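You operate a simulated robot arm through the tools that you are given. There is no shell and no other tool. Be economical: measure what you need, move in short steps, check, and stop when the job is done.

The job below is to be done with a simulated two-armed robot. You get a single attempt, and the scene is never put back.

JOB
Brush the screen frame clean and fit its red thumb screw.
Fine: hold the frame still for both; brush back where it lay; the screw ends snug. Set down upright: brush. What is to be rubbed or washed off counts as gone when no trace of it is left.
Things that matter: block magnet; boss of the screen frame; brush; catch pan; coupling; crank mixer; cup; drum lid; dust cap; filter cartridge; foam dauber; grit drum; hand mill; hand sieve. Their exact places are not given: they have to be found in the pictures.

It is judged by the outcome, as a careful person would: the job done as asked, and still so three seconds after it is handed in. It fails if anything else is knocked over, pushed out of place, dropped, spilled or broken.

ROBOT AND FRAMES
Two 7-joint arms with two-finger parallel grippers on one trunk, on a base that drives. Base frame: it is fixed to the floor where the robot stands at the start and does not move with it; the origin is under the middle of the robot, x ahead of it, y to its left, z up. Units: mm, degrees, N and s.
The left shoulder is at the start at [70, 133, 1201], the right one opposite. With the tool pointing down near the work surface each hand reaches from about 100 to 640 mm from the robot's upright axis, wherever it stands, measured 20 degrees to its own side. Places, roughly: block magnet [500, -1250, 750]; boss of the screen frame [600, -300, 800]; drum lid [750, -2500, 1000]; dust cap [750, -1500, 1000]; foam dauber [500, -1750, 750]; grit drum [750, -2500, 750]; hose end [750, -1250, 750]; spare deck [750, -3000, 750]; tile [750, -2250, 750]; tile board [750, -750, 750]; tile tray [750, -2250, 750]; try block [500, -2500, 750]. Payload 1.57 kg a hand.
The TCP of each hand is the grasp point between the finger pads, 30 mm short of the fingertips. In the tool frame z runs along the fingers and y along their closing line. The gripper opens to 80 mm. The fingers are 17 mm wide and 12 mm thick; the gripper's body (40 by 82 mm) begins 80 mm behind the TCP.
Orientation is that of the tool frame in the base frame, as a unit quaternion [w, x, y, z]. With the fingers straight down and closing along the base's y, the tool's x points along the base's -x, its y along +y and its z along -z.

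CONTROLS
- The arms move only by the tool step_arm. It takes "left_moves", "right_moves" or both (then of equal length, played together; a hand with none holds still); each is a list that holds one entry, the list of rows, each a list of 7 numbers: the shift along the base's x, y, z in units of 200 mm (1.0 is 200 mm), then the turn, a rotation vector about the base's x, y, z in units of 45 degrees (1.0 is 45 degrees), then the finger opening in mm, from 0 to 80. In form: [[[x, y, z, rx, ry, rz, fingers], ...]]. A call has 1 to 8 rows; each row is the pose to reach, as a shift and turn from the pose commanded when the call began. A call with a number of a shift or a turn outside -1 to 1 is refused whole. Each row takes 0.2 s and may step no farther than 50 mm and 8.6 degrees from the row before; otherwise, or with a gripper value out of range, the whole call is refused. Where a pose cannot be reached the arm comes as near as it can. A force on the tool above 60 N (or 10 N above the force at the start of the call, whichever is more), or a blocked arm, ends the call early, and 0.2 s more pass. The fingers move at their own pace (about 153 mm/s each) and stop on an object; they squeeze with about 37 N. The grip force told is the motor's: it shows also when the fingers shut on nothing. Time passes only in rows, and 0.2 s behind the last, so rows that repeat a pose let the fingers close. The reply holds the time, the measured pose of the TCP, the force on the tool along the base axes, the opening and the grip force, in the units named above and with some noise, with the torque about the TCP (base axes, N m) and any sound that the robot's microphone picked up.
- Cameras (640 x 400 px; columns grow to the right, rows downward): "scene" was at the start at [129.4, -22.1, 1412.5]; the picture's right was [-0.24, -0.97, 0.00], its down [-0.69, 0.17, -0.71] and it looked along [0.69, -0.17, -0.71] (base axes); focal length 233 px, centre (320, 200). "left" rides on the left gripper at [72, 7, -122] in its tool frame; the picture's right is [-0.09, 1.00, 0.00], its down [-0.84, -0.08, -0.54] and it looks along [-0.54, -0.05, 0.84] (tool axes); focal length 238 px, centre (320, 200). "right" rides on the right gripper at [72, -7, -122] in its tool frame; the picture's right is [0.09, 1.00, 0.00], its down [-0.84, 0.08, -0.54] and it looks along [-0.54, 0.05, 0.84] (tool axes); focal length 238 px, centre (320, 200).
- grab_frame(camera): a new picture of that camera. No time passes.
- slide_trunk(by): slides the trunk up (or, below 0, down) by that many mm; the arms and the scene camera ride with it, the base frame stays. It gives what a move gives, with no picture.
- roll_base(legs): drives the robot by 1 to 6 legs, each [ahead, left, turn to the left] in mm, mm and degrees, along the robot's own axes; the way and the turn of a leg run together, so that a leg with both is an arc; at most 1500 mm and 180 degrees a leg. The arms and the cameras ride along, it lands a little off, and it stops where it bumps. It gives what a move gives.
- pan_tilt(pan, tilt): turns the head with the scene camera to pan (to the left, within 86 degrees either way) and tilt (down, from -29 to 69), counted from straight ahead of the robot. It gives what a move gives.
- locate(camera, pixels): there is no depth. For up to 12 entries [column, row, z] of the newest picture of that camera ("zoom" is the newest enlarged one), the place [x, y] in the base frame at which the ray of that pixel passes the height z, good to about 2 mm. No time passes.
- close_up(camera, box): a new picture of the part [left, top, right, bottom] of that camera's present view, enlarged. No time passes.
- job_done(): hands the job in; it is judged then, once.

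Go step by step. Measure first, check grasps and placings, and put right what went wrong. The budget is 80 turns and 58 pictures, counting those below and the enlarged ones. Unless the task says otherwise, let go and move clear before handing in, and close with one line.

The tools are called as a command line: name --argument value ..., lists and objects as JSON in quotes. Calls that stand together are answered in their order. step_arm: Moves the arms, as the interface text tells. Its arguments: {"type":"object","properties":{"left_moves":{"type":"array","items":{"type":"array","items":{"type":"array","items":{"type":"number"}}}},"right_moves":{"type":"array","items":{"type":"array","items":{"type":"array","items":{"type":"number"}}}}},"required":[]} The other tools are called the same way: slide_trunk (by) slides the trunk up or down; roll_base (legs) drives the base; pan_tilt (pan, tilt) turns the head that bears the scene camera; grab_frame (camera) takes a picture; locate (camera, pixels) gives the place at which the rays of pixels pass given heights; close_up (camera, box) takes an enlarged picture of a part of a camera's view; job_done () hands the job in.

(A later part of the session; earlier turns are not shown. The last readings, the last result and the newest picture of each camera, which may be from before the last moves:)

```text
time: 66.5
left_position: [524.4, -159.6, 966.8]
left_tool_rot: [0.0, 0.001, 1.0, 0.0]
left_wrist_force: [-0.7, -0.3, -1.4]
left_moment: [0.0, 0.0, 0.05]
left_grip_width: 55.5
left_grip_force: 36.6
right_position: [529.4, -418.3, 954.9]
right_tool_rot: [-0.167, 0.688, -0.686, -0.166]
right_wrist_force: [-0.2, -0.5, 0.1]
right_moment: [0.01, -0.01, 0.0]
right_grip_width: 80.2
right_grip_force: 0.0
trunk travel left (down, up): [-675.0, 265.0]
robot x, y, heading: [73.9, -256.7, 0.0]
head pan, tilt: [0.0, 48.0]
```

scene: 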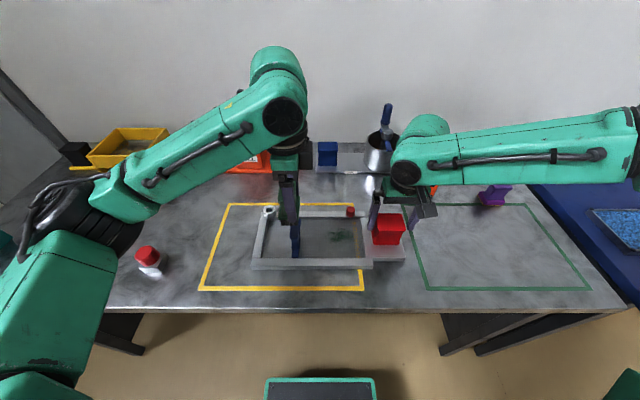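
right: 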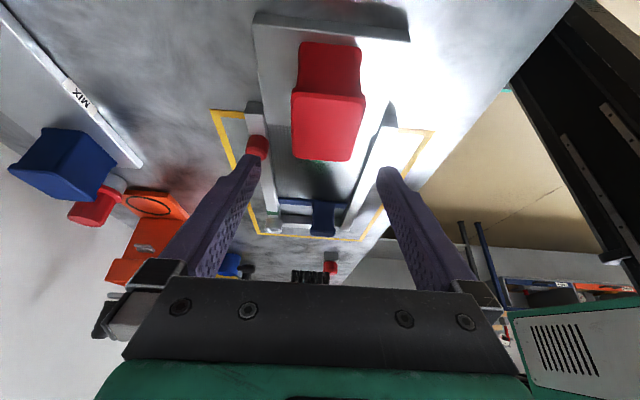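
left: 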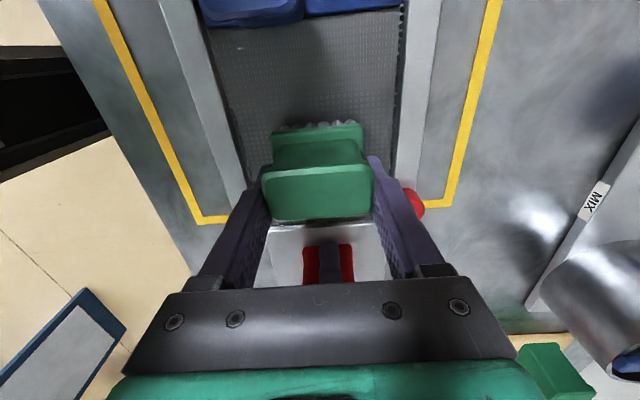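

I'll carry the brush back toward its place while the right hand goes back above the handle.

step_arm --left_moves '[[[-0.03, 0.2, 0, 0, 0, 0, 30], [-0.06, 0.4, 0, 0, 0, 0, 30], [-0.09, 0.6, 0, 0, 0, 0, 30], [-0.12, 0.8, 0, 0, 0, 0, 30], [-0.185, 1.0, 0, 0, 0, 0, 30]]]' --right_moves '[[[0, -0.2, 0, 0, 0, 0, 80], [0, -0.4, 0, 0, 0, 0, 80], [0, -0.6, 0, 0, 0, 0, 80], [0, -0.8, 0, 0, 0, 0, 80], [0, -0.86, 0, 0, 0, 0, 80]]]'

step_arm --left_moves '[[[0, 0.2, 0, 0, 0, 0, 30], [0, 0.288, -0.1, 0, 0, 0, 30], [0, 0.288, -0.3, 0, 0, 0, 30], [0, 0.288, -0.5, 0, 0, 0, 30], [0, 0.288, -0.52, 0, 0, 0, 30], [0, 0.288, -0.52, 0, 0, 0, 30]]]'

grab_frame --camera "left"

```text
time: 67.7
left_position: [486.6, 42.6, 967.1]
left_tool_rot: [0.001, 0.0, 1.0, -0.001]
left_wrist_force: [0.2, 0.5, -1.0]
left_moment: [-0.05, -0.03, 0.03]
left_grip_width: 55.4
left_grip_force: 37.0
right_position: [528.1, -589.4, 956.0]
right_tool_rot: [-0.165, 0.688, -0.688, -0.164]
right_wrist_force: [0.0, -0.3, 0.8]
right_moment: [-0.03, -0.01, 0.0]
right_grip_width: 79.9
right_grip_force: 0.1
trunk travel left (down, up): [-675.0, 265.0]
robot x, y, heading: [72.4, -252.7, 0.2]
head pan, tilt: [0.0, 48.0]
```

```text
time: 69.1
left_position: [487.2, 100.5, 862.5]
left_tool_rot: [0.0, 0.0, 1.0, 0.0]
left_wrist_force: [0.1, 0.1, -0.6]
left_moment: [0.04, -0.02, -0.01]
left_grip_width: 55.5
left_grip_force: 37.1
right_position: [528.2, -589.8, 955.4]
right_tool_rot: [-0.165, 0.688, -0.687, -0.166]
right_wrist_force: [0.2, 0.7, -0.1]
right_moment: [-0.01, 0.01, 0.04]
right_grip_width: 79.9
right_grip_force: 0.0
trunk travel left (down, up): [-675.0, 265.0]
robot x, y, heading: [77.1, -258.3, 0.0]
head pan, tilt: [0.0, 48.0]
```

```text
11 pictures are left
```

left: 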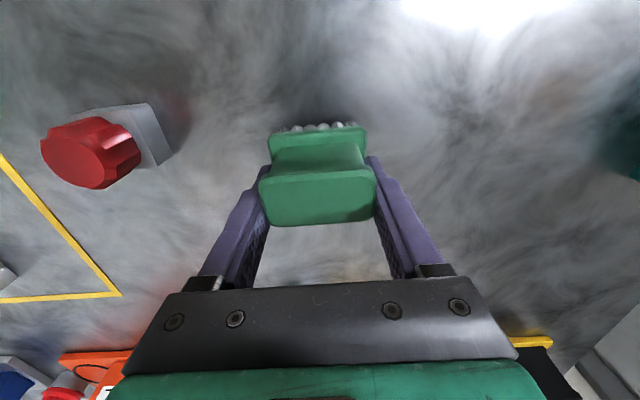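

The brush is upright over its spot; I'll correct y by -2 mm and lower slowly until it touches.

step_arm --left_moves '[[[0, -0.012, -0.03, 0, 0, 0, 30], [0, -0.012, -0.05, 0, 0, 0, 30], [0, -0.012, -0.06, 0, 0, 0, 30], [0, -0.012, -0.07, 0, 0, 0, 30], [0, -0.012, -0.08, 0, 0, 0, 30], [0, -0.012, -0.09, 0, 0, 0, 30]]]'

```text
time: 70.5
left_position: [487.6, 95.9, 848.0]
left_tool_rot: [0.005, 0.0, 1.0, 0.001]
left_wrist_force: [2.2, 3.5, 23.7]
left_moment: [-0.25, 0.13, -0.03]
left_grip_width: 55.3
left_grip_force: 36.9
right_position: [526.8, -590.4, 956.9]
right_tool_rot: [-0.167, 0.688, -0.687, -0.164]
right_wrist_force: [0.0, -0.1, 0.9]
right_moment: [0.0, 0.0, -0.02]
right_grip_width: 80.0
right_grip_force: 0.0
trunk travel left (down, up): [-675.0, 265.0]
robot x, y, heading: [70.0, -257.7, 0.4]
head pan, tilt: [0.0, 48.0]
```

The brush is down with 23 N. I'll ease up 3 mm, open, and lift clear.

step_arm --left_moves '[[[0, 0, 0.015, 0, 0, 0, 30], [0, 0.004, 0.018, 0, 0, 0, 45], [0, 0.004, 0.018, 0, 0, 0, 80], [0, 0.004, 0.018, 0, 0, 0, 80], [0, 0.004, 0.15, 0, 0, 0, 80], [0, 0.004, 0.35, 0, 0, 0, 80], [0, 0.004, 0.55, 0, 0, 0, 80]]]'

grab_frame --camera "left"

```text
time: 72.1
left_position: [486.9, 96.2, 953.2]
left_tool_rot: [0.0, 0.0, 1.0, 0.0]
left_wrist_force: [-0.5, -0.6, 0.0]
left_moment: [-0.01, -0.04, 0.01]
left_grip_width: 79.9
left_grip_force: 0.2
right_position: [528.8, -590.3, 955.4]
right_tool_rot: [-0.165, 0.689, -0.687, -0.166]
right_wrist_force: [0.7, -0.1, -0.8]
right_moment: [0.03, 0.02, 0.01]
right_grip_width: 80.2
right_grip_force: 0.0
trunk travel left (down, up): [-675.0, 265.0]
robot x, y, heading: [72.3, -256.9, 0.2]
head pan, tilt: [0.0, 48.0]
```

```text
10 pictures are left
```

left: 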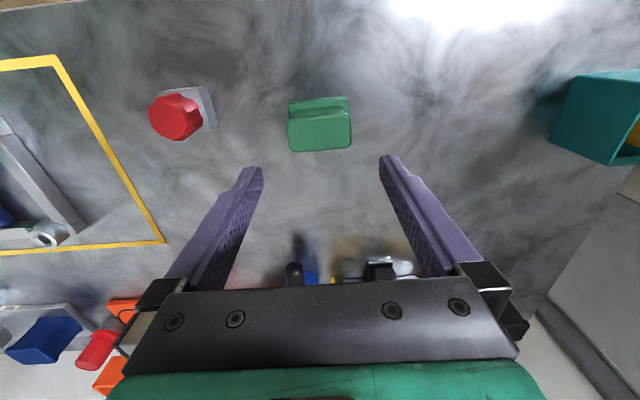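

The brush stands upright. I'll check its place and locate the screw head at (175,116).

locate --camera "left" --pixels '[[320, 137, 858], [174, 118, 845], [174, 118, 855], [47, 235, 845], [150, 104, 855], [203, 120, 840]]'

close_up --camera "left" --box '[130, 70, 230, 150]'

locate --camera "zoom" --pixels '[[110, 320, 850], [440, 310, 805]]'

```text
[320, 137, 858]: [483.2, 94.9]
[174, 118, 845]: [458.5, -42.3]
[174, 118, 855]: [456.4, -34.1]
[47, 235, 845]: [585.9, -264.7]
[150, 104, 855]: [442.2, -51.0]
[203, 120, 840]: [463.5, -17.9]
```

```text
5.00 times, centred on (180, 110) of left
```

zoom: 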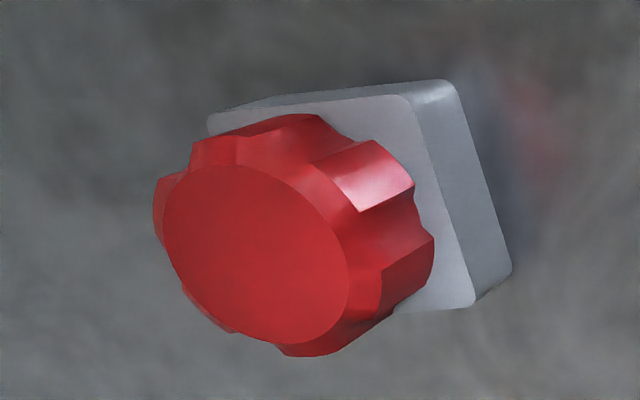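

```text
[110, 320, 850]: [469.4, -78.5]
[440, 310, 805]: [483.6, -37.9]
```

The brush is within about 3 mm of where it lay. Next I'll hover the left hand over the screw to fix its position.

step_arm --left_moves '[[[-0.05, -0.2, 0, 0, 0, 0, 80], [-0.1, -0.4, 0, 0, 0, 0, 80], [-0.15, -0.6, -0.05, 0, 0, 0, 80], [-0.155, -0.695, -0.15, 0, 0, 0, 80], [-0.155, -0.695, -0.15, 0, 0, 0, 80]]]'

grab_frame --camera "left"

locate --camera "scene" --pixels '[[268, 210, 850]]'

```text
time: 73.3
left_position: [455.6, -44.4, 924.3]
left_tool_rot: [0.0, 0.0, 1.0, -0.001]
left_wrist_force: [0.7, -0.5, 1.0]
left_moment: [-0.02, 0.0, -0.01]
left_grip_width: 80.0
left_grip_force: 0.0
right_position: [529.2, -590.0, 955.0]
right_tool_rot: [-0.165, 0.688, -0.687, -0.164]
right_wrist_force: [0.3, 0.9, 0.9]
right_moment: [0.0, -0.01, 0.01]
right_grip_width: 79.9
right_grip_force: 0.1
trunk travel left (down, up): [-675.0, 265.0]
robot x, y, heading: [69.9, -255.0, 0.4]
head pan, tilt: [0.0, 48.0]
```

```text
8 pictures are left
```

left: 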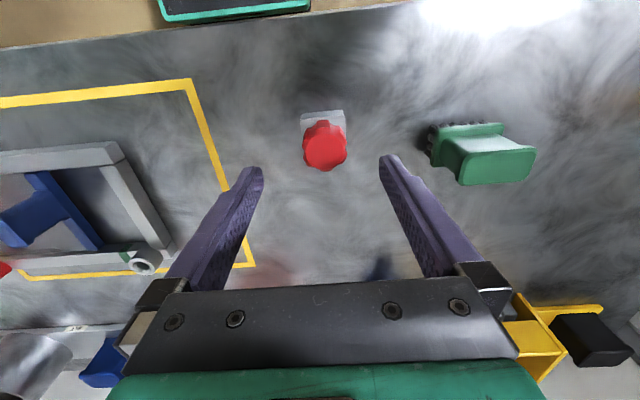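

```text
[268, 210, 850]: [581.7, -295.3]
```

I'll triangulate the screw head and boss from this view.

locate --camera "left" --pixels '[[325, 149, 840], [325, 149, 850], [325, 149, 860], [303, 148, 850], [347, 146, 850], [324, 115, 820], [143, 266, 840], [143, 266, 850], [143, 266, 830]]'

```text
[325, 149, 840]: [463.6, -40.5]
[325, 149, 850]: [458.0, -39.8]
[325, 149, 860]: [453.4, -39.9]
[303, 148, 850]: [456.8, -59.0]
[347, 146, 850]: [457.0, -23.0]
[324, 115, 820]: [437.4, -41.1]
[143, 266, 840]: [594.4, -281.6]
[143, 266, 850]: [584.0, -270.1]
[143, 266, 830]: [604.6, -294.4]
```

The screw axis is about (457,-41) and the knob is about 36 mm wide. I'll descend to TCP z 858 and close on the knob.

step_arm --left_moves '[[[0.007, 0.017, -0.15, 0, 0, 0, 80], [0.007, 0.017, -0.33, 0, 0, 0, 80], [0.007, 0.017, -0.33, 0, 0, 0, 80], [0.007, 0.017, -0.33, 0, 0, 0, 50], [0.007, 0.017, -0.33, 0, 0, 0, 30], [0.007, 0.017, -0.33, 0, 0, 0, 20], [0.007, 0.017, -0.33, 0, 0, 0, 20]]]'

grab_frame --camera "left"

```text
time: 74.9
left_position: [456.5, -40.6, 859.5]
left_tool_rot: [0.0, 0.0, 1.0, 0.0]
left_wrist_force: [0.3, 0.4, 0.0]
left_moment: [-0.02, 0.0, -0.02]
left_grip_width: 38.3
left_grip_force: 37.0
right_position: [529.0, -590.4, 955.7]
right_tool_rot: [-0.165, 0.688, -0.687, -0.164]
right_wrist_force: [-0.3, -0.4, -0.5]
right_moment: [-0.03, -0.02, 0.02]
right_grip_width: 80.0
right_grip_force: 0.1
trunk travel left (down, up): [-675.0, 265.0]
robot x, y, heading: [71.1, -253.2, 0.4]
head pan, tilt: [0.0, 48.0]
```

```text
7 pictures are left
```

left: 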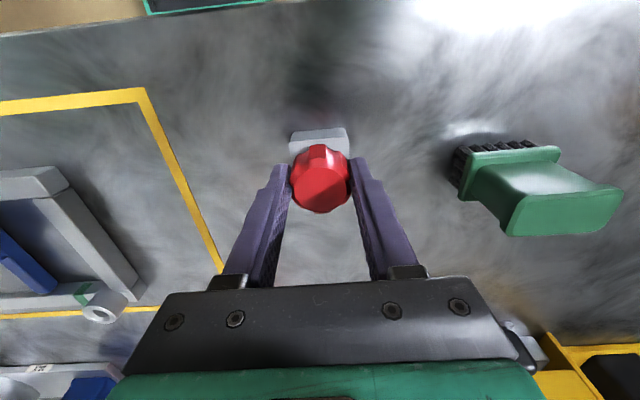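

The knob is gripped at 38 mm. I'll lift it 70 mm, and descend and close the right hand on the handle.

locate --camera "left" --pixels '[[321, 187, 850], [321, 187, 855], [104, 306, 840], [104, 306, 845]]'

step_arm --left_moves '[[[0, 0, 0.1, 0, 0, 0, 20], [0, 0, 0.25, 0, 0, 0, 20], [0, 0, 0.4, 0, 0, 0, 20], [0, 0, 0.4, 0, 0, 0, 20]]]' --right_moves '[[[0, 0, -0.15, 0, 0, 0, 80], [0, 0, -0.3, 0, 0, 0, 80], [0, 0, -0.5, 0, 0, 0, 80], [0, 0, -0.5, 0, 0, 0, 80]]]'

grab_frame --camera "scene"

```text
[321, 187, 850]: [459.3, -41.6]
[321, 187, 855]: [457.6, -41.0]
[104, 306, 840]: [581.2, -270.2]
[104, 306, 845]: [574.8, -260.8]
```

```text
time: 75.9
left_position: [455.4, -40.3, 940.3]
left_tool_rot: [0.001, 0.0, 1.0, 0.0]
left_wrist_force: [-0.6, -0.1, -0.3]
left_moment: [0.02, 0.0, 0.0]
left_grip_width: 38.2
left_grip_force: 36.7
right_position: [527.5, -589.9, 856.2]
right_tool_rot: [-0.165, 0.688, -0.688, -0.165]
right_wrist_force: [-0.1, -0.3, 0.4]
right_moment: [-0.01, -0.01, -0.02]
right_grip_width: 80.0
right_grip_force: 0.2
trunk travel left (down, up): [-675.0, 265.0]
robot x, y, heading: [76.7, -255.9, -0.0]
head pan, tilt: [0.0, 48.0]
```

```text
6 pictures are left
```

scene: 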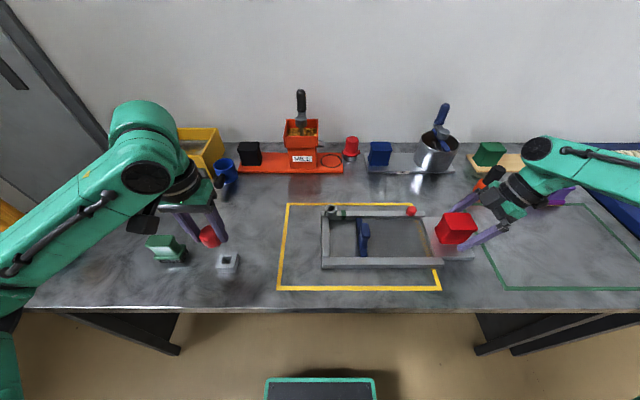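

The screw is out of its stand and the right hand straddles the handle. I'll close the right hand, and carry the screw to just robot-side of the boss so the left camera sees the boss clearly.

step_arm --left_moves '[[[0, 0, 0, 0, 0, 0, 20], [0, 0, 0, 0, 0, 0, 20], [0, -0.2, 0, 0, 0, 0, 20], [0.02, -0.4, 0, 0, 0, 0, 20], [0.04, -0.6, 0, 0, 0, 0, 20], [0.05, -0.8, 0, 0, 0, 0, 20], [0.05, -1.0, 0, 0, 0, 0, 20]]]' --right_moves '[[[0, 0, 0, 0, 0, 0, 60], [0, 0, 0, 0, 0, 0, 40], [0, 0, 0, 0, 0, 0, 30], [0, 0, 0, 0, 0, 0, 30], [0, 0, 0, 0, 0, 0, 30], [0, 0, 0, 0, 0, 0, 30], [0, 0, 0, 0, 0, 0, 30]]]'

step_arm --left_moves '[[[0, -0.2, 0, 0, 0, 0, 20], [0, -0.255, 0, 0, 0, 0, 20], [0, -0.255, 0, 0, 0, 0, 20]]]'

close_up --camera "left" --box '[240, 140, 400, 270]'

```text
time: 77.5
left_position: [468.9, -240.0, 938.9]
left_tool_rot: [0.0, 0.0, 1.0, 0.001]
left_wrist_force: [0.0, -0.5, -0.2]
left_moment: [0.02, 0.03, 0.04]
left_grip_width: 38.4
left_grip_force: 37.3
right_position: [526.8, -592.4, 857.3]
right_tool_rot: [-0.166, 0.688, -0.687, -0.166]
right_wrist_force: [0.3, -0.7, -0.4]
right_moment: [-0.25, 0.18, 0.06]
right_grip_width: 49.7
right_grip_force: 36.9
trunk travel left (down, up): [-675.0, 265.0]
robot x, y, heading: [74.6, -254.6, 0.1]
head pan, tilt: [0.0, 48.0]
```

```text
time: 78.3
left_position: [469.2, -290.5, 937.4]
left_tool_rot: [0.0, -0.001, 1.0, 0.001]
left_wrist_force: [-1.0, 0.8, -0.1]
left_moment: [0.02, -0.02, 0.03]
left_grip_width: 38.4
left_grip_force: 36.6
right_position: [527.9, -591.3, 856.3]
right_tool_rot: [-0.165, 0.688, -0.687, -0.165]
right_wrist_force: [-0.1, 0.5, 1.0]
right_moment: [0.1, -0.02, 0.02]
right_grip_width: 49.6
right_grip_force: 36.9
trunk travel left (down, up): [-675.0, 265.0]
robot x, y, heading: [76.3, -253.3, -0.4]
head pan, tilt: [0.0, 48.0]
```

```text
3.08 times, centred on (320, 205) of left
```

zoom: 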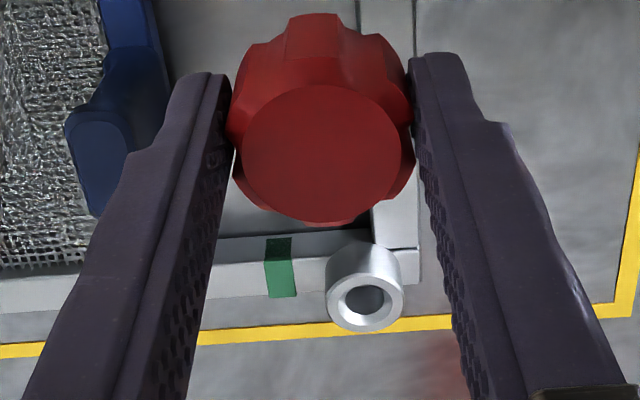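

The boss ring top is at zoom (365,300). I'll locate it and the knob.

locate --camera "zoom" --pixels '[[365, 300, 825], [365, 300, 835], [365, 300, 845], [365, 300, 855], [323, 152, 931], [365, 305, 835], [360, 262, 820]]'

close_up --camera "scene" --box '[310, 190, 360, 225]'

locate --camera "scene" --pixels '[[331, 209.5, 825], [331, 209.5, 835], [331, 209.5, 845]]'

```text
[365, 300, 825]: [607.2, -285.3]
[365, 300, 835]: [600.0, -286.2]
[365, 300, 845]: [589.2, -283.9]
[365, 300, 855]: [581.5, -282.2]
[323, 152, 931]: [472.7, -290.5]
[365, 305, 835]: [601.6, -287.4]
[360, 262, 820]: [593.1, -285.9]
```

```text
11.43 times, centred on (335, 208) of scene
```

zoom: 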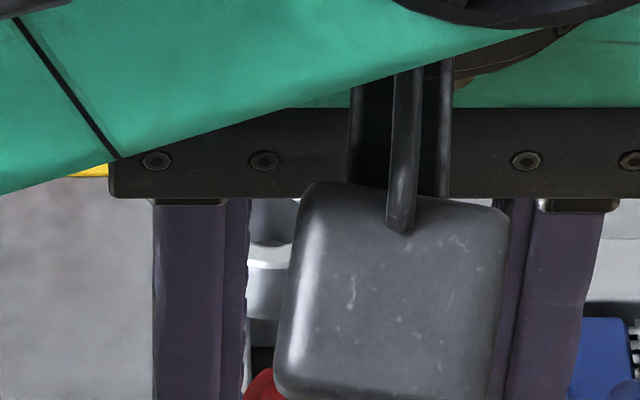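

```text
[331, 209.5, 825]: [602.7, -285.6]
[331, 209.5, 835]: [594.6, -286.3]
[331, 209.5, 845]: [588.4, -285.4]
```

The boss seems to be near (595,-285,838), but x depends on the unknown z. I'll move the hand past the boss (x≈620) so the camera looks almost straight down on it.

step_arm --left_moves '[[[0.2, 0.02, 0, 0, 0, 0, 20], [0.4, 0.025, 0, 0, 0, 0, 20], [0.6, 0.025, 0, 0, 0, 0, 20], [0.755, 0.025, 0, 0, 0, 0, 20], [0.755, 0.025, 0, 0, 0, 0, 20]]]'

close_up --camera "left" --box '[240, 60, 400, 180]'

```text
time: 79.5
left_position: [620.1, -284.9, 936.2]
left_tool_rot: [0.001, 0.0, 1.0, 0.0]
left_wrist_force: [0.1, -0.2, -0.9]
left_moment: [-0.03, -0.02, 0.01]
left_grip_width: 38.1
left_grip_force: 37.1
right_position: [527.5, -590.7, 857.6]
right_tool_rot: [-0.165, 0.688, -0.687, -0.164]
right_wrist_force: [-0.3, 0.4, -0.5]
right_moment: [0.07, 0.06, -0.03]
right_grip_width: 50.0
right_grip_force: 37.2
trunk travel left (down, up): [-675.0, 265.0]
robot x, y, heading: [74.7, -256.6, -0.2]
head pan, tilt: [0.0, 48.0]
```

```text
3.33 times, centred on (320, 120) of left
```

zoom: 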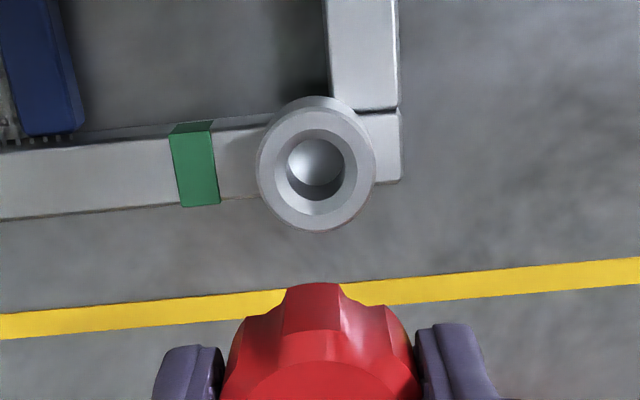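

Now the ring is seen nearly from above, centred at zoom (314,170).

locate --camera "zoom" --pixels '[[314, 170, 825], [314, 170, 835], [314, 170, 845], [315, 167, 840], [258, 170, 840], [372, 168, 840], [316, 232, 840], [314, 108, 840]]'

```text
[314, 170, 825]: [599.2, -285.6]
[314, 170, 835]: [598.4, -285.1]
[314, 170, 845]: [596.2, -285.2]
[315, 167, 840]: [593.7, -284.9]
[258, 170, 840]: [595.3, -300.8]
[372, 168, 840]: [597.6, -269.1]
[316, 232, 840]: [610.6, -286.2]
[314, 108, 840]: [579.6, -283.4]
```

The boss centre is (596,-285), top about z 837. I'll position the screw over it while pre-turning the hand +90°, so there is plenty of clockwise travel.

step_arm --left_moves '[[[-0.02, 0, 0, 0, 0, 0.17, 20], [-0.04, 0, 0, 0, 0, 0.34, 20], [-0.06, 0, 0, 0, 0, 0.51, 20], [-0.08, 0, 0, 0, 0, 0.68, 20], [-0.1, 0, 0, 0, 0, 0.85, 20], [-0.12, -0.005, 0, 0, 0, 1.0, 20]]]'

step_arm --left_moves '[[[0, 0, 0, 0, 0, 0.17, 20], [0, 0, 0, 0, 0, 0.34, 20], [0, 0, 0, 0, 0, 0.51, 20], [0, 0, 0, 0, 0, 0.68, 20], [0, 0, 0, 0, 0, 0.85, 20], [0, 0, 0, 0, 0, 1.0, 20], [0, 0, 0, 0, 0, 1.0, 20]]]'

```text
time: 80.9
left_position: [594.7, -285.9, 938.1]
left_tool_rot: [0.0, -0.385, 0.923, 0.0]
left_wrist_force: [0.2, 0.9, 0.2]
left_moment: [-0.03, -0.03, 0.0]
left_grip_width: 38.4
left_grip_force: 36.9
right_position: [527.4, -591.6, 857.1]
right_tool_rot: [-0.165, 0.688, -0.687, -0.165]
right_wrist_force: [-0.3, 0.4, 0.2]
right_moment: [0.0, 0.07, -0.02]
right_grip_width: 49.6
right_grip_force: 37.2
trunk travel left (down, up): [-675.0, 265.0]
robot x, y, heading: [76.0, -255.6, -0.0]
head pan, tilt: [0.0, 48.0]
```

```text
time: 82.5
left_position: [594.9, -284.9, 938.2]
left_tool_rot: [-0.001, 0.707, -0.707, 0.0]
left_wrist_force: [-0.6, -0.9, -0.2]
left_moment: [0.0, 0.01, 0.03]
left_grip_width: 38.3
left_grip_force: 37.6
right_position: [528.0, -591.1, 855.7]
right_tool_rot: [-0.165, 0.688, -0.687, -0.165]
right_wrist_force: [0.3, -0.5, 0.3]
right_moment: [-0.06, 0.04, -0.02]
right_grip_width: 49.6
right_grip_force: 36.8
trunk travel left (down, up): [-675.0, 265.0]
robot x, y, heading: [73.6, -257.7, -0.1]
head pan, tilt: [0.0, 48.0]
```

+90° is reachable. I'll align and descend carefully, watching the force.

step_arm --left_moves '[[[0.006, -0.006, -0.1, 0, 0, 0, 20], [0.006, -0.006, -0.16, 0, 0, 0, 20], [0.006, -0.006, -0.19, 0, 0, 0, 20], [0.006, -0.006, -0.21, 0, 0, 0, 20], [0.006, -0.006, -0.23, 0, 0, 0, 20], [0.006, -0.006, -0.25, 0, 0, 0, 20], [0.006, -0.006, -0.26, 0, 0, 0, 20]]]'

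```text
time: 84.1
left_position: [596.4, -286.9, 885.6]
left_tool_rot: [0.001, 0.707, -0.707, 0.001]
left_wrist_force: [-0.6, -0.7, -0.1]
left_moment: [-0.01, -0.01, 0.0]
left_grip_width: 38.1
left_grip_force: 36.8
right_position: [527.8, -591.3, 855.6]
right_tool_rot: [-0.166, 0.688, -0.687, -0.165]
right_wrist_force: [0.6, -1.1, 0.6]
right_moment: [0.01, 0.09, 0.04]
right_grip_width: 49.7
right_grip_force: 36.9
trunk travel left (down, up): [-675.0, 265.0]
robot x, y, heading: [73.1, -258.6, 0.2]
head pan, tilt: [0.0, 48.0]
```

No contact yet at 885.6; I'll continue down in 2–3 mm steps.

step_arm --left_moves '[[[0, 0, -0.015, 0, 0, 0, 20], [0, 0, -0.03, 0, 0, 0, 20], [0, 0, -0.04, 0, 0, 0, 20], [0, 0, -0.05, 0, 0, 0, 20], [0, 0, -0.06, 0, 0, 0, 20], [0, 0, -0.07, 0, 0, 0, 20]]]'

```text
time: 85.5
left_position: [595.3, -287.7, 876.3]
left_tool_rot: [-0.002, 0.707, -0.707, 0.005]
left_wrist_force: [6.5, 3.3, 43.6]
left_moment: [0.01, 0.94, -0.16]
left_grip_width: 38.4
left_grip_force: 36.7
right_position: [525.7, -590.3, 858.8]
right_tool_rot: [-0.166, 0.688, -0.687, -0.164]
right_wrist_force: [2.7, -2.6, -5.3]
right_moment: [-0.93, 0.72, -0.82]
right_grip_width: 49.6
right_grip_force: 36.8
trunk travel left (down, up): [-675.0, 265.0]
robot x, y, heading: [75.1, -255.3, 0.2]
head pan, tilt: [0.0, 48.0]
```

Contact is 44 N at z 876. One close-up to see whether the stud is in the ring or sitting on its edge.

close_up --camera "scene" --box '[290, 175, 370, 235]'

```text
6.67 times, centred on (330, 205) of scene
```

zoom: 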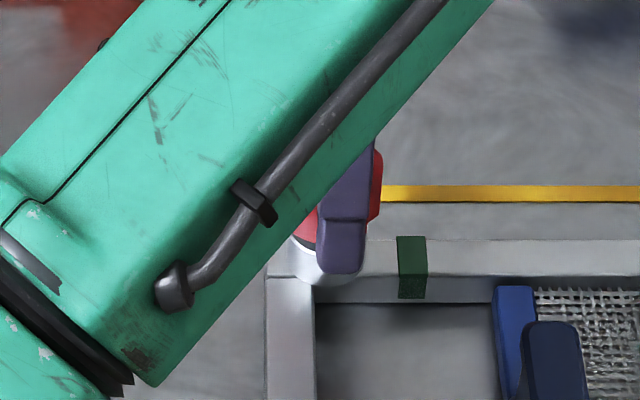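

It is not clear from this view, so I'll ease the load a little and turn clockwise 45°, watching z and torque to see if the thread takes.

step_arm --left_moves '[[[0.003, 0.002, 0.012, 0, 0, 0, 20], [0.003, 0.002, 0.012, 0, 0, -0.17, 20], [0.003, 0.002, 0.012, 0, 0, -0.34, 20], [0.003, 0.002, 0.012, 0, 0, -0.51, 20], [0.003, 0.002, 0.01, 0, 0, -0.68, 20], [0.003, 0.002, 0.01, 0, 0, -0.85, 20], [0.003, 0.002, 0.01, 0, 0, -1.0, 20]]]'

```text
time: 87.1
left_position: [593.7, -285.7, 876.5]
left_tool_rot: [0.001, -0.381, 0.925, 0.0]
left_wrist_force: [-10.5, 3.4, 19.9]
left_moment: [-0.67, -0.18, 0.09]
left_grip_width: 38.3
left_grip_force: 37.2
right_position: [524.6, -591.3, 858.7]
right_tool_rot: [-0.166, 0.688, -0.688, -0.163]
right_wrist_force: [4.1, -2.0, -3.1]
right_moment: [-0.09, 0.93, -1.2]
right_grip_width: 49.7
right_grip_force: 36.8
trunk travel left (down, up): [-675.0, 265.0]
robot x, y, heading: [72.8, -254.5, 0.0]
head pan, tilt: [0.0, 48.0]
```

Lateral forces show that the stud is constrained in the boss. I'll relax x by 2 mm and keep turning clockwise to -90°.

step_arm --left_moves '[[[-0.01, 0, 0, 0, 0, -0.17, 20], [-0.01, 0, 0, 0, 0, -0.34, 20], [-0.01, 0, -0.003, 0, 0, -0.51, 20], [-0.01, 0, -0.003, 0, 0, -0.68, 20], [-0.01, 0, -0.005, 0, 0, -0.85, 20], [-0.01, 0, -0.005, 0, 0, -1.0, 20]]]'

step_arm --left_moves '[[[0, 0, 0, 0, 0, -0.17, 20], [0, 0, 0, 0, 0, -0.34, 20], [0, 0, -0.003, 0, 0, -0.51, 20], [0, 0, -0.003, 0, 0, -0.68, 20], [0, 0, -0.005, 0, 0, -0.85, 20], [0, 0, -0.005, 0, 0, -1.0, 20]]]'

```text
time: 88.5
left_position: [593.4, -285.4, 875.6]
left_tool_rot: [0.002, 0.001, 1.0, 0.001]
left_wrist_force: [9.0, 21.3, 26.8]
left_moment: [-0.92, -0.22, 0.17]
left_grip_width: 38.2
left_grip_force: 37.3
right_position: [526.0, -590.7, 857.5]
right_tool_rot: [-0.165, 0.688, -0.687, -0.164]
right_wrist_force: [-2.9, -17.2, -3.0]
right_moment: [0.84, -0.04, -0.35]
right_grip_width: 49.7
right_grip_force: 36.7
trunk travel left (down, up): [-675.0, 265.0]
robot x, y, heading: [71.3, -256.5, 0.2]
head pan, tilt: [0.0, 48.0]
```

```text
time: 89.9
left_position: [594.8, -282.2, 874.0]
left_tool_rot: [0.002, 0.379, 0.925, 0.005]
left_wrist_force: [8.1, 39.6, 27.5]
left_moment: [-0.49, -0.22, 0.19]
left_grip_width: 38.5
left_grip_force: 37.3
right_position: [525.2, -591.2, 858.3]
right_tool_rot: [-0.165, 0.689, -0.687, -0.162]
right_wrist_force: [-7.1, -32.2, -3.8]
right_moment: [0.59, 0.26, -0.28]
right_grip_width: 49.7
right_grip_force: 36.4
trunk travel left (down, up): [-675.0, 265.0]
robot x, y, heading: [75.7, -254.5, -0.1]
head pan, tilt: [0.0, 48.0]
```

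z is dropping (876.5 → 874), so the thread is taking, but the knob sits about 3 mm off-centre in the grip and pushes sideways. I'll let go, centre on the boss axis and wind back to +90° for a fresh grip.

step_arm --left_moves '[[[0, 0.015, 0.005, 0, 0, 0, 20], [0, 0.015, 0.005, 0, 0, 0, 80], [0.006, 0.004, 0.01, 0, 0, 0, 80], [0.006, 0.004, 0.01, 0, 0, 0.17, 80], [0.006, 0.004, 0.01, 0, 0, 0.34, 80], [0.006, 0.004, 0.01, 0, 0, 0.51, 80], [0.006, 0.004, 0.01, 0, 0, 0.68, 80], [0.006, 0.004, 0.01, 0, 0, 0.85, 80]]]'

step_arm --left_moves '[[[0, 0, 0, 0, 0, 0.17, 80], [0, 0, 0, 0, 0, 0.34, 80], [0, 0, 0, 0, 0, 0.51, 80], [0, 0, 0, 0, 0, 0.68, 80], [0, 0, 0, 0, 0, 0.85, 80], [0, 0, 0, 0, 0, 1.0, 80]]]'

step_arm --left_moves '[[[0, 0, 0, 0, 0, 0.17, 80], [0, 0, 0, 0, 0, 0.34, 80], [0, 0, 0, 0, 0, 0.51, 80], [0, 0, 0, 0, 0, 0.68, 80], [0, 0, 0, 0, 0, 0.85, 80], [0, 0, 0, 0, 0, 1.0, 80], [0, 0, 0, 0, 0, 1.0, 80]]]'

close_up --camera "left" --box '[220, 100, 420, 250]'

```text
time: 91.7
left_position: [597.9, -278.0, 874.1]
left_tool_rot: [0.001, 0.053, 0.999, 0.004]
left_wrist_force: [0.2, 0.2, 0.6]
left_moment: [-0.01, 0.0, 0.01]
left_grip_width: 80.1
left_grip_force: 0.0
right_position: [526.2, -590.8, 857.2]
right_tool_rot: [-0.166, 0.688, -0.687, -0.164]
right_wrist_force: [1.6, 1.9, 1.3]
right_moment: [1.24, -0.44, -0.38]
right_grip_width: 49.9
right_grip_force: 36.8
trunk travel left (down, up): [-675.0, 265.0]
robot x, y, heading: [74.8, -254.1, 0.1]
head pan, tilt: [0.0, 48.0]
```

```text
time: 93.1
left_position: [597.0, -279.6, 874.4]
left_tool_rot: [0.002, -0.334, 0.943, 0.002]
left_wrist_force: [0.5, -0.3, -0.6]
left_moment: [-0.02, -0.02, 0.02]
left_grip_width: 79.8
left_grip_force: 0.2
right_position: [526.2, -591.1, 855.8]
right_tool_rot: [-0.165, 0.688, -0.687, -0.164]
right_wrist_force: [0.9, 0.6, 1.3]
right_moment: [-0.13, -0.36, -0.13]
right_grip_width: 49.8
right_grip_force: 36.8
trunk travel left (down, up): [-675.0, 265.0]
robot x, y, heading: [75.0, -256.7, 0.1]
head pan, tilt: [0.0, 48.0]
```

```text
time: 94.7
left_position: [597.1, -280.9, 872.4]
left_tool_rot: [0.002, -0.668, 0.744, 0.002]
left_wrist_force: [0.2, -0.3, -0.1]
left_moment: [0.02, 0.0, 0.01]
left_grip_width: 79.9
left_grip_force: 0.0
right_position: [525.4, -590.7, 856.9]
right_tool_rot: [-0.165, 0.688, -0.687, -0.165]
right_wrist_force: [0.6, -1.1, -0.2]
right_moment: [-0.35, -0.26, -0.08]
right_grip_width: 49.7
right_grip_force: 36.8
trunk travel left (down, up): [-675.0, 265.0]
robot x, y, heading: [74.3, -251.2, -0.2]
head pan, tilt: [0.0, 48.0]
```

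```text
2.67 times, centred on (320, 175) of left
```

zoom: 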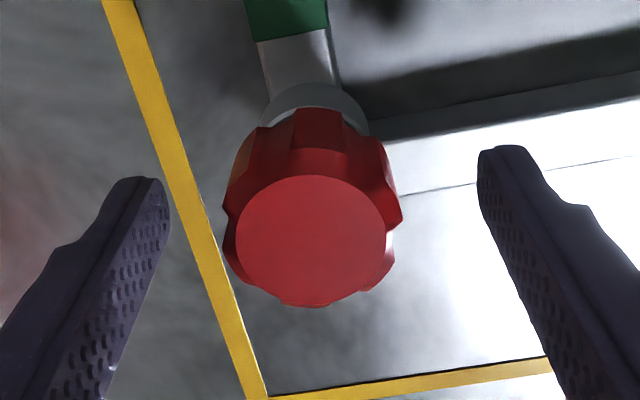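

The screw stands upright in the boss. I'll locate the knob centre to re-centre the hand.

locate --camera "zoom" --pixels '[[310, 242, 860], [310, 242, 865], [310, 242, 870]]'

```text
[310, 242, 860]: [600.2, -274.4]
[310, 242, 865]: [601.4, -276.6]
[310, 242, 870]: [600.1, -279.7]
```

The knob top reads about (600,-278), a little off the boss estimate; I'll check the ring and the knob base in the same view for any tilt.

locate --camera "zoom" --pixels '[[262, 118, 837], [368, 118, 837], [315, 84, 837], [315, 108, 848], [228, 225, 866], [387, 215, 866], [310, 176, 866], [310, 305, 866]]'

```text
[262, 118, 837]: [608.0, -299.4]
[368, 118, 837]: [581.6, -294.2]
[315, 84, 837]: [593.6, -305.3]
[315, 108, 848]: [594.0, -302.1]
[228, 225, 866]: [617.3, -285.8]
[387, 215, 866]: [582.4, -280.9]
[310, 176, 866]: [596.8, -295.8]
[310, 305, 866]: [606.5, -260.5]
```

The pieces are consistent with an upright knob at about (597,-284.5). I'll shift -3 mm in y, grip, and turn clockwise with a light downward bias.

step_arm --left_moves '[[[0, -0.017, 0, 0, 0, 0, 60], [0, -0.017, 0, 0, 0, 0, 20], [0, -0.017, 0, 0, 0, 0, 20], [0, -0.017, 0, 0, 0, -0.17, 20], [0, -0.017, -0.002, 0, 0, -0.34, 20], [0, -0.017, -0.003, 0, 0, -0.51, 20], [0, -0.017, -0.004, 0, 0, -0.68, 20], [0, -0.017, -0.005, 0, 0, -0.85, 20]]]'

step_arm --left_moves '[[[0, 0, 0, 0, 0, -0.17, 20], [0, 0, -0.002, 0, 0, -0.34, 20], [0, 0, -0.003, 0, 0, -0.51, 20], [0, 0, -0.004, 0, 0, -0.68, 20], [0, 0, -0.005, 0, 0, -0.85, 20], [0, 0, -0.005, 0, 0, -1.0, 20]]]'

step_arm --left_moves '[[[0, 0, 0, 0, 0, -0.17, 20], [0, 0, -0.002, 0, 0, -0.34, 20], [0, 0, -0.003, 0, 0, -0.51, 20], [0, 0, -0.004, 0, 0, -0.68, 20], [0, 0, -0.005, 0, 0, -0.85, 20], [0, 0, -0.005, 0, 0, -1.0, 20]]]'

```text
time: 96.5
left_position: [597.6, -283.9, 872.4]
left_tool_rot: [0.0, -0.386, 0.923, 0.003]
left_wrist_force: [-0.6, -1.8, -3.2]
left_moment: [0.29, -0.39, 0.05]
left_grip_width: 38.3
left_grip_force: 37.0
right_position: [527.8, -591.4, 857.0]
right_tool_rot: [-0.166, 0.687, -0.687, -0.166]
right_wrist_force: [-0.2, 2.2, 1.1]
right_moment: [0.47, 0.13, -0.08]
right_grip_width: 49.7
right_grip_force: 37.1
trunk travel left (down, up): [-675.0, 265.0]
robot x, y, heading: [72.5, -257.7, 0.0]
head pan, tilt: [0.0, 48.0]
```

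```text
time: 97.9
left_position: [598.2, -285.6, 871.2]
left_tool_rot: [0.0, -0.002, 1.0, 0.004]
left_wrist_force: [3.5, 12.7, -0.4]
left_moment: [-0.32, -0.61, 0.06]
left_grip_width: 38.3
left_grip_force: 36.4
right_position: [527.8, -590.9, 856.5]
right_tool_rot: [-0.165, 0.689, -0.687, -0.164]
right_wrist_force: [-2.8, -12.9, 3.8]
right_moment: [1.05, 0.0, 0.14]
right_grip_width: 49.6
right_grip_force: 37.2
trunk travel left (down, up): [-675.0, 265.0]
robot x, y, heading: [73.9, -252.2, 0.2]
head pan, tilt: [0.0, 48.0]
```

```text
time: 99.3
left_position: [596.7, -286.9, 871.4]
left_tool_rot: [-0.001, 0.38, 0.925, 0.005]
left_wrist_force: [8.4, 34.0, -0.7]
left_moment: [0.01, 0.19, 0.03]
left_grip_width: 37.6
left_grip_force: 36.8
right_position: [526.5, -592.1, 856.4]
right_tool_rot: [-0.163, 0.689, -0.687, -0.163]
right_wrist_force: [-9.5, -34.7, 4.3]
right_moment: [0.23, 0.14, -0.16]
right_grip_width: 49.9
right_grip_force: 36.9
trunk travel left (down, up): [-675.0, 265.0]
robot x, y, heading: [74.2, -257.4, 0.0]
head pan, tilt: [0.0, 48.0]
```

Torque about z is still tiny, so it isn't snug yet; a 34 N side load in y needs relieving. I'll shift +4 mm in y and go on turning to -90°.

step_arm --left_moves '[[[0, 0.02, 0, 0, 0, 0, 20], [0, 0.02, 0, 0, 0, -0.17, 20], [0, 0.02, 0, 0, 0, -0.34, 20], [0, 0.02, -0.003, 0, 0, -0.51, 20], [0, 0.02, -0.004, 0, 0, -0.68, 20], [0, 0.02, -0.005, 0, 0, -0.85, 20], [0, 0.02, -0.005, 0, 0, -1.0, 20]]]'

```text
time: 100.9
left_position: [596.9, -284.8, 869.7]
left_tool_rot: [0.0, 0.708, 0.707, 0.0]
left_wrist_force: [2.9, 14.0, 2.2]
left_moment: [0.36, -0.01, 0.05]
left_grip_width: 37.9
left_grip_force: 37.5
right_position: [527.8, -589.3, 855.8]
right_tool_rot: [0.166, -0.688, 0.688, 0.164]
right_wrist_force: [-3.7, -15.4, -1.2]
right_moment: [-1.06, 0.26, 0.13]
right_grip_width: 49.7
right_grip_force: 36.8
trunk travel left (down, up): [-675.0, 265.0]
robot x, y, heading: [73.8, -254.7, 0.2]
head pan, tilt: [0.0, 48.0]
```

z is down to 869.7 and still free. I'll keep turning past -90° as far as the wrist allows.

step_arm --left_moves '[[[0, 0.008, 0, 0, 0, -0.17, 20], [0, 0.008, 0, 0, 0, -0.34, 20], [0, 0.008, -0.002, 0, 0, -0.51, 20], [0, 0.008, -0.003, 0, 0, -0.68, 20], [0, 0.008, -0.004, 0, 0, -0.85, 20], [0, 0.008, -0.005, 0, 0, -1.0, 20]]]'

```text
time: 102.3
left_position: [596.2, -283.8, 870.0]
left_tool_rot: [0.002, 0.925, 0.381, 0.0]
left_wrist_force: [-0.7, -0.1, 9.5]
left_moment: [-0.31, 0.43, 0.1]
left_grip_width: 37.8
left_grip_force: 36.6
right_position: [526.7, -591.1, 857.5]
right_tool_rot: [-0.166, 0.687, -0.687, -0.165]
right_wrist_force: [1.4, 2.6, -5.1]
right_moment: [-0.7, 0.33, -0.49]
right_grip_width: 49.5
right_grip_force: 37.3
trunk travel left (down, up): [-675.0, 265.0]
robot x, y, heading: [74.0, -255.6, -0.1]
head pan, tilt: [0.0, 48.0]
```

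-135° reached with side loads gone. I'll turn another 40°.

step_arm --left_moves '[[[0, 0, 0, 0, 0, -0.17, 20], [0, 0, 0, 0, 0, -0.34, 20], [0, 0, -0.002, 0, 0, -0.51, 20], [0, 0, -0.003, 0, 0, -0.68, 20], [0, 0, -0.004, 0, 0, -0.85, 20], [0, 0, -0.004, 0, 0, -1.0, 20]]]'

```text
time: 103.7
left_position: [596.5, -283.9, 868.6]
left_tool_rot: [0.0, 1.0, -0.001, 0.001]
left_wrist_force: [0.6, -2.8, -0.2]
left_moment: [-0.41, -0.14, 0.32]
left_grip_width: 38.4
left_grip_force: 37.6
right_position: [527.0, -590.8, 857.2]
right_tool_rot: [-0.166, 0.688, -0.686, -0.166]
right_wrist_force: [-1.7, 3.3, 0.9]
right_moment: [1.31, 0.12, 0.29]
right_grip_width: 49.6
right_grip_force: 36.9
trunk travel left (down, up): [-675.0, 265.0]
robot x, y, heading: [74.1, -257.4, -0.1]
head pan, tilt: [0.0, 48.0]
```

Torque about z has risen to 0.32 N·m and z is 868.6, so it is starting to tighten. I'll continue turning.

step_arm --left_moves '[[[0, 0, 0, 0, 0, -0.17, 20], [0, 0, 0, 0, 0, -0.34, 20], [0, 0, -0.002, 0, 0, -0.51, 20], [0, 0, -0.003, 0, 0, -0.68, 20]]]'

```text
time: 104.7
left_position: [595.7, -283.1, 868.5]
left_tool_rot: [0.0, 0.964, -0.265, 0.0]
left_wrist_force: [-0.5, -3.0, 3.5]
left_moment: [-0.38, 0.1, 0.32]
left_grip_width: 37.8
left_grip_force: 36.9
right_position: [527.1, -590.6, 857.6]
right_tool_rot: [-0.165, 0.688, -0.687, -0.164]
right_wrist_force: [-0.6, 4.4, 0.0]
right_moment: [0.84, 0.01, 0.07]
right_grip_width: 49.9
right_grip_force: 37.1
trunk travel left (down, up): [-675.0, 265.0]
robot x, y, heading: [71.3, -257.0, 0.2]
head pan, tilt: [0.0, 48.0]
```

Torque holds at 0.32 and z has stopped falling (868.5). One more 30° to confirm it is snug.

step_arm --left_moves '[[[0, 0, 0, 0, 0, -0.17, 20], [0, 0, 0, 0, 0, -0.34, 20], [0, 0, -0.002, 0, 0, -0.51, 20], [0, 0, -0.003, 0, 0, -0.68, 20]]]'

```text
time: 105.7
left_position: [596.4, -283.5, 867.5]
left_tool_rot: [-0.001, 0.893, -0.451, 0.0]
left_wrist_force: [1.5, 4.2, 3.0]
left_moment: [-0.11, 0.18, 0.11]
left_grip_width: 38.6
left_grip_force: 36.5
left hand out of reach, approached as far as the arm can: row 4
right_position: [526.5, -591.4, 856.3]
right_tool_rot: [-0.165, 0.688, -0.687, -0.165]
right_wrist_force: [-0.3, -3.8, -0.2]
right_moment: [0.69, -0.15, -0.37]
right_grip_width: 49.5
right_grip_force: 37.4
trunk travel left (down, up): [-675.0, 265.0]
robot x, y, heading: [75.2, -256.7, 0.0]
head pan, tilt: [0.0, 48.0]
```

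That is not conclusive (0.11 N·m) and the wrist limit is reached. I'll open, wind all the way back to +90° and grip again for another full turn.

step_arm --left_moves '[[[0, 0, 0, 0, 0, 0, 80], [0, 0, 0.01, 0, 0, 0, 80], [0, 0, 0.015, 0, 0, 0.17, 80], [0, 0, 0.015, 0, 0, 0.34, 80], [0, 0, 0.015, 0, 0, 0.51, 80], [0, 0, 0.015, 0, 0, 0.68, 80], [0, 0, 0.015, 0, 0, 0.85, 80], [0, 0, 0.015, 0, 0, 1.0, 80]]]'

step_arm --left_moves '[[[0, 0, 0, 0, 0, 0.17, 80], [0, 0, 0, 0, 0, 0.34, 80], [0, 0, 0, 0, 0, 0.51, 80], [0, 0, 0, 0, 0, 0.68, 80], [0, 0, 0, 0, 0, 0.85, 80], [0, 0, 0, 0, 0, 1.0, 80]]]'

step_arm --left_moves '[[[0, 0, 0, 0, 0, 0.17, 80], [0, 0, 0, 0, 0, 0.34, 80], [0, 0, 0, 0, 0, 0.51, 80], [0, 0, 0, 0, 0, 0.68, 80], [0, 0, 0, 0, 0, 0.85, 80], [0, 0, 0, 0, 0, 1.0, 80]]]'

step_arm --left_moves '[[[0, 0, 0, 0, 0, 0.17, 80], [0, 0, 0, 0, 0, 0.34, 80], [0, 0, 0, 0, 0, 0.51, 80], [0, 0, 0, 0, 0, 0.68, 80], [0, 0, 0, 0, 0, 0.85, 80], [0, 0, 0, 0, 0, 1.0, 80]]]'

step_arm --left_moves '[[[0, 0, 0, 0, 0, 0.17, 80], [0, 0, 0, 0, 0, 0.34, 80], [0, 0, 0, 0, 0, 0.51, 80], [0, 0, 0, 0, 0, 0.68, 80], [0, 0, 0, 0, 0, 0.85, 80], [0, 0, 0, 0, 0, 1.0, 80]]]'

step_arm --left_moves '[[[0, 0, 0, 0, 0, 0.17, 80], [0, 0, 0, 0, 0, 0.34, 80], [0, 0, 0, 0, 0, 0.51, 80], [0, 0, 0, 0, 0, 0.68, 80], [0, 0, 0, 0, 0, 0.85, 80], [0, 0, 0, 0, 0, 1.0, 80]]]'

step_arm --left_moves '[[[0, 0, 0, 0, 0, 0.17, 80], [0, 0, 0, 0, 0, 0.34, 80], [0, 0, 0, 0, 0, 0.51, 80], [0, 0, 0, 0, 0, 0.68, 80], [0, 0, 0, 0, 0, 0.85, 80], [0, 0, 0, 0, 0, 1.0, 80], [0, 0, 0, 0, 0, 1.0, 80]]]'

```text
time: 107.5
left_position: [595.8, -284.2, 869.7]
left_tool_rot: [0.0, 0.997, -0.073, 0.0]
left_wrist_force: [-0.3, -0.1, -0.6]
left_moment: [0.01, 0.02, 0.0]
left_grip_width: 79.9
left_grip_force: 0.0
right_position: [527.1, -591.4, 857.0]
right_tool_rot: [-0.166, 0.688, -0.687, -0.165]
right_wrist_force: [-0.8, -0.7, -0.1]
right_moment: [-0.46, -0.09, -0.02]
right_grip_width: 49.6
right_grip_force: 36.6
trunk travel left (down, up): [-675.0, 265.0]
robot x, y, heading: [72.8, -254.9, 0.0]
head pan, tilt: [0.0, 48.0]
```

```text
time: 108.9
left_position: [596.0, -284.7, 870.6]
left_tool_rot: [0.0, 0.949, 0.315, 0.0]
left_wrist_force: [0.3, -0.1, -0.2]
left_moment: [-0.02, -0.02, -0.05]
left_grip_width: 80.1
left_grip_force: 0.0
right_position: [527.7, -590.8, 855.8]
right_tool_rot: [-0.165, 0.688, -0.687, -0.165]
right_wrist_force: [0.3, 0.2, -1.5]
right_moment: [0.17, 0.09, -0.07]
right_grip_width: 49.7
right_grip_force: 37.0
trunk travel left (down, up): [-675.0, 265.0]
robot x, y, heading: [74.7, -253.2, -0.1]
head pan, tilt: [0.0, 48.0]
```

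```text
time: 110.3
left_position: [595.7, -284.0, 870.4]
left_tool_rot: [0.0, 0.757, 0.653, 0.0]
left_wrist_force: [-0.5, 0.0, -0.8]
left_moment: [-0.01, 0.03, 0.02]
left_grip_width: 80.0
left_grip_force: 0.1
right_position: [527.2, -590.8, 857.8]
right_tool_rot: [-0.165, 0.688, -0.687, -0.165]
right_wrist_force: [0.3, 0.3, -0.5]
right_moment: [0.16, 0.0, -0.07]
right_grip_width: 49.6
right_grip_force: 37.5
trunk travel left (down, up): [-675.0, 265.0]
robot x, y, heading: [75.3, -255.6, 0.0]
head pan, tilt: [0.0, 48.0]
```

```text
time: 111.7
left_position: [596.3, -283.2, 869.4]
left_tool_rot: [0.001, 0.448, 0.894, 0.0]
left_wrist_force: [0.5, 0.2, -0.4]
left_moment: [0.03, -0.02, 0.02]
left_grip_width: 80.0
left_grip_force: 0.0
right_position: [527.9, -590.6, 855.5]
right_tool_rot: [-0.165, 0.688, -0.687, -0.165]
right_wrist_force: [0.2, -0.3, -0.1]
right_moment: [-0.04, -0.02, -0.09]
right_grip_width: 49.6
right_grip_force: 36.6
trunk travel left (down, up): [-675.0, 265.0]
robot x, y, heading: [73.1, -255.6, 0.0]
head pan, tilt: [0.0, 48.0]
```

```text
time: 113.1
left_position: [597.8, -278.3, 869.2]
left_tool_rot: [0.0, 0.069, 0.998, 0.004]
left_wrist_force: [0.2, -0.5, 0.3]
left_moment: [-0.02, -0.01, -0.03]
left_grip_width: 79.9
left_grip_force: 0.0
right_position: [527.9, -591.2, 856.3]
right_tool_rot: [-0.165, 0.688, -0.687, -0.165]
right_wrist_force: [0.6, -1.5, 0.0]
right_moment: [-0.05, 0.08, 0.02]
right_grip_width: 49.6
right_grip_force: 37.1
trunk travel left (down, up): [-675.0, 265.0]
robot x, y, heading: [72.7, -252.5, 0.1]
head pan, tilt: [0.0, 48.0]
```

```text
time: 114.5
left_position: [599.2, -277.7, 870.4]
left_tool_rot: [0.002, -0.319, 0.948, 0.004]
left_wrist_force: [-0.5, 0.1, 0.5]
left_moment: [-0.01, 0.03, 0.0]
left_grip_width: 79.9
left_grip_force: 0.1
right_position: [527.7, -590.3, 856.5]
right_tool_rot: [-0.165, 0.688, -0.687, -0.166]
right_wrist_force: [-0.3, -0.9, 0.2]
right_moment: [-0.06, 0.06, -0.04]
right_grip_width: 49.7
right_grip_force: 37.1
trunk travel left (down, up): [-675.0, 265.0]
robot x, y, heading: [73.8, -257.2, 0.2]
head pan, tilt: [0.0, 48.0]
```

```text
time: 116.1
left_position: [598.2, -276.8, 869.4]
left_tool_rot: [0.004, -0.658, 0.753, 0.003]
left_wrist_force: [-0.6, 0.2, 0.6]
left_moment: [0.0, -0.02, -0.02]
left_grip_width: 79.9
left_grip_force: 0.0
right_position: [527.9, -590.8, 856.1]
right_tool_rot: [-0.166, 0.688, -0.687, -0.166]
right_wrist_force: [-0.1, -0.9, -0.4]
right_moment: [0.03, 0.08, -0.11]
right_grip_width: 49.8
right_grip_force: 38.2
trunk travel left (down, up): [-675.0, 265.0]
robot x, y, heading: [76.6, -255.7, 0.0]
head pan, tilt: [0.0, 48.0]
```

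While unloaded the hand drifts about 6 mm in y for yaws above -40°, which explains the earlier side load. The true axis is about (596.3,-283.8); I'll correct for that, grip and turn, giving the offset back as it passes -40°.

step_arm --left_moves '[[[-0.01, -0.035, 0, 0, 0, 0, 80], [-0.01, -0.035, 0, 0, 0, 0, 50], [-0.01, -0.035, 0, 0, 0, 0, 20], [-0.01, -0.035, 0, 0, 0, 0, 20], [-0.01, -0.035, 0, 0, 0, -0.17, 20], [-0.01, -0.035, 0, 0, 0, -0.34, 20], [-0.01, -0.035, 0, 0, 0, -0.51, 20], [-0.01, -0.035, 0, 0, 0, -0.68, 20]]]'

step_arm --left_moves '[[[0, 0, 0, 0, 0, -0.17, 20], [0, 0, 0, 0, 0, -0.34, 20], [0, 0, 0, 0, 0, -0.51, 20], [0, 0, 0, 0, 0, -0.68, 20], [0, 0, 0, 0, 0, -0.85, 20], [0, 0, 0, 0, 0, -1.0, 20]]]'

```text
time: 117.9
left_position: [597.3, -284.1, 869.4]
left_tool_rot: [0.003, -0.434, 0.901, 0.003]
left_wrist_force: [3.4, -1.7, 0.8]
left_moment: [-0.15, -0.18, 0.87]
left_grip_width: 38.1
left_grip_force: 37.0
right_position: [527.2, -590.3, 856.3]
right_tool_rot: [-0.166, 0.688, -0.686, -0.165]
right_wrist_force: [-3.9, 0.0, -0.5]
right_moment: [0.13, -0.05, 0.1]
right_grip_width: 49.8
right_grip_force: 37.2
trunk travel left (down, up): [-675.0, 265.0]
robot x, y, heading: [73.3, -255.5, -0.2]
head pan, tilt: [0.0, 48.0]
```

```text
time: 119.3
left_position: [596.2, -285.7, 868.8]
left_tool_rot: [0.0, -0.055, 0.998, 0.004]
left_wrist_force: [-0.5, 0.2, 3.3]
left_moment: [-0.58, -0.3, 0.5]
left_grip_width: 38.8
left_grip_force: 36.8
right_position: [528.2, -590.1, 856.2]
right_tool_rot: [-0.166, 0.688, -0.687, -0.165]
right_wrist_force: [0.0, -0.1, -1.6]
right_moment: [0.22, 0.34, -0.39]
right_grip_width: 49.8
right_grip_force: 37.3
trunk travel left (down, up): [-675.0, 265.0]
robot x, y, heading: [74.4, -256.5, 0.3]
head pan, tilt: [0.0, 48.0]
```

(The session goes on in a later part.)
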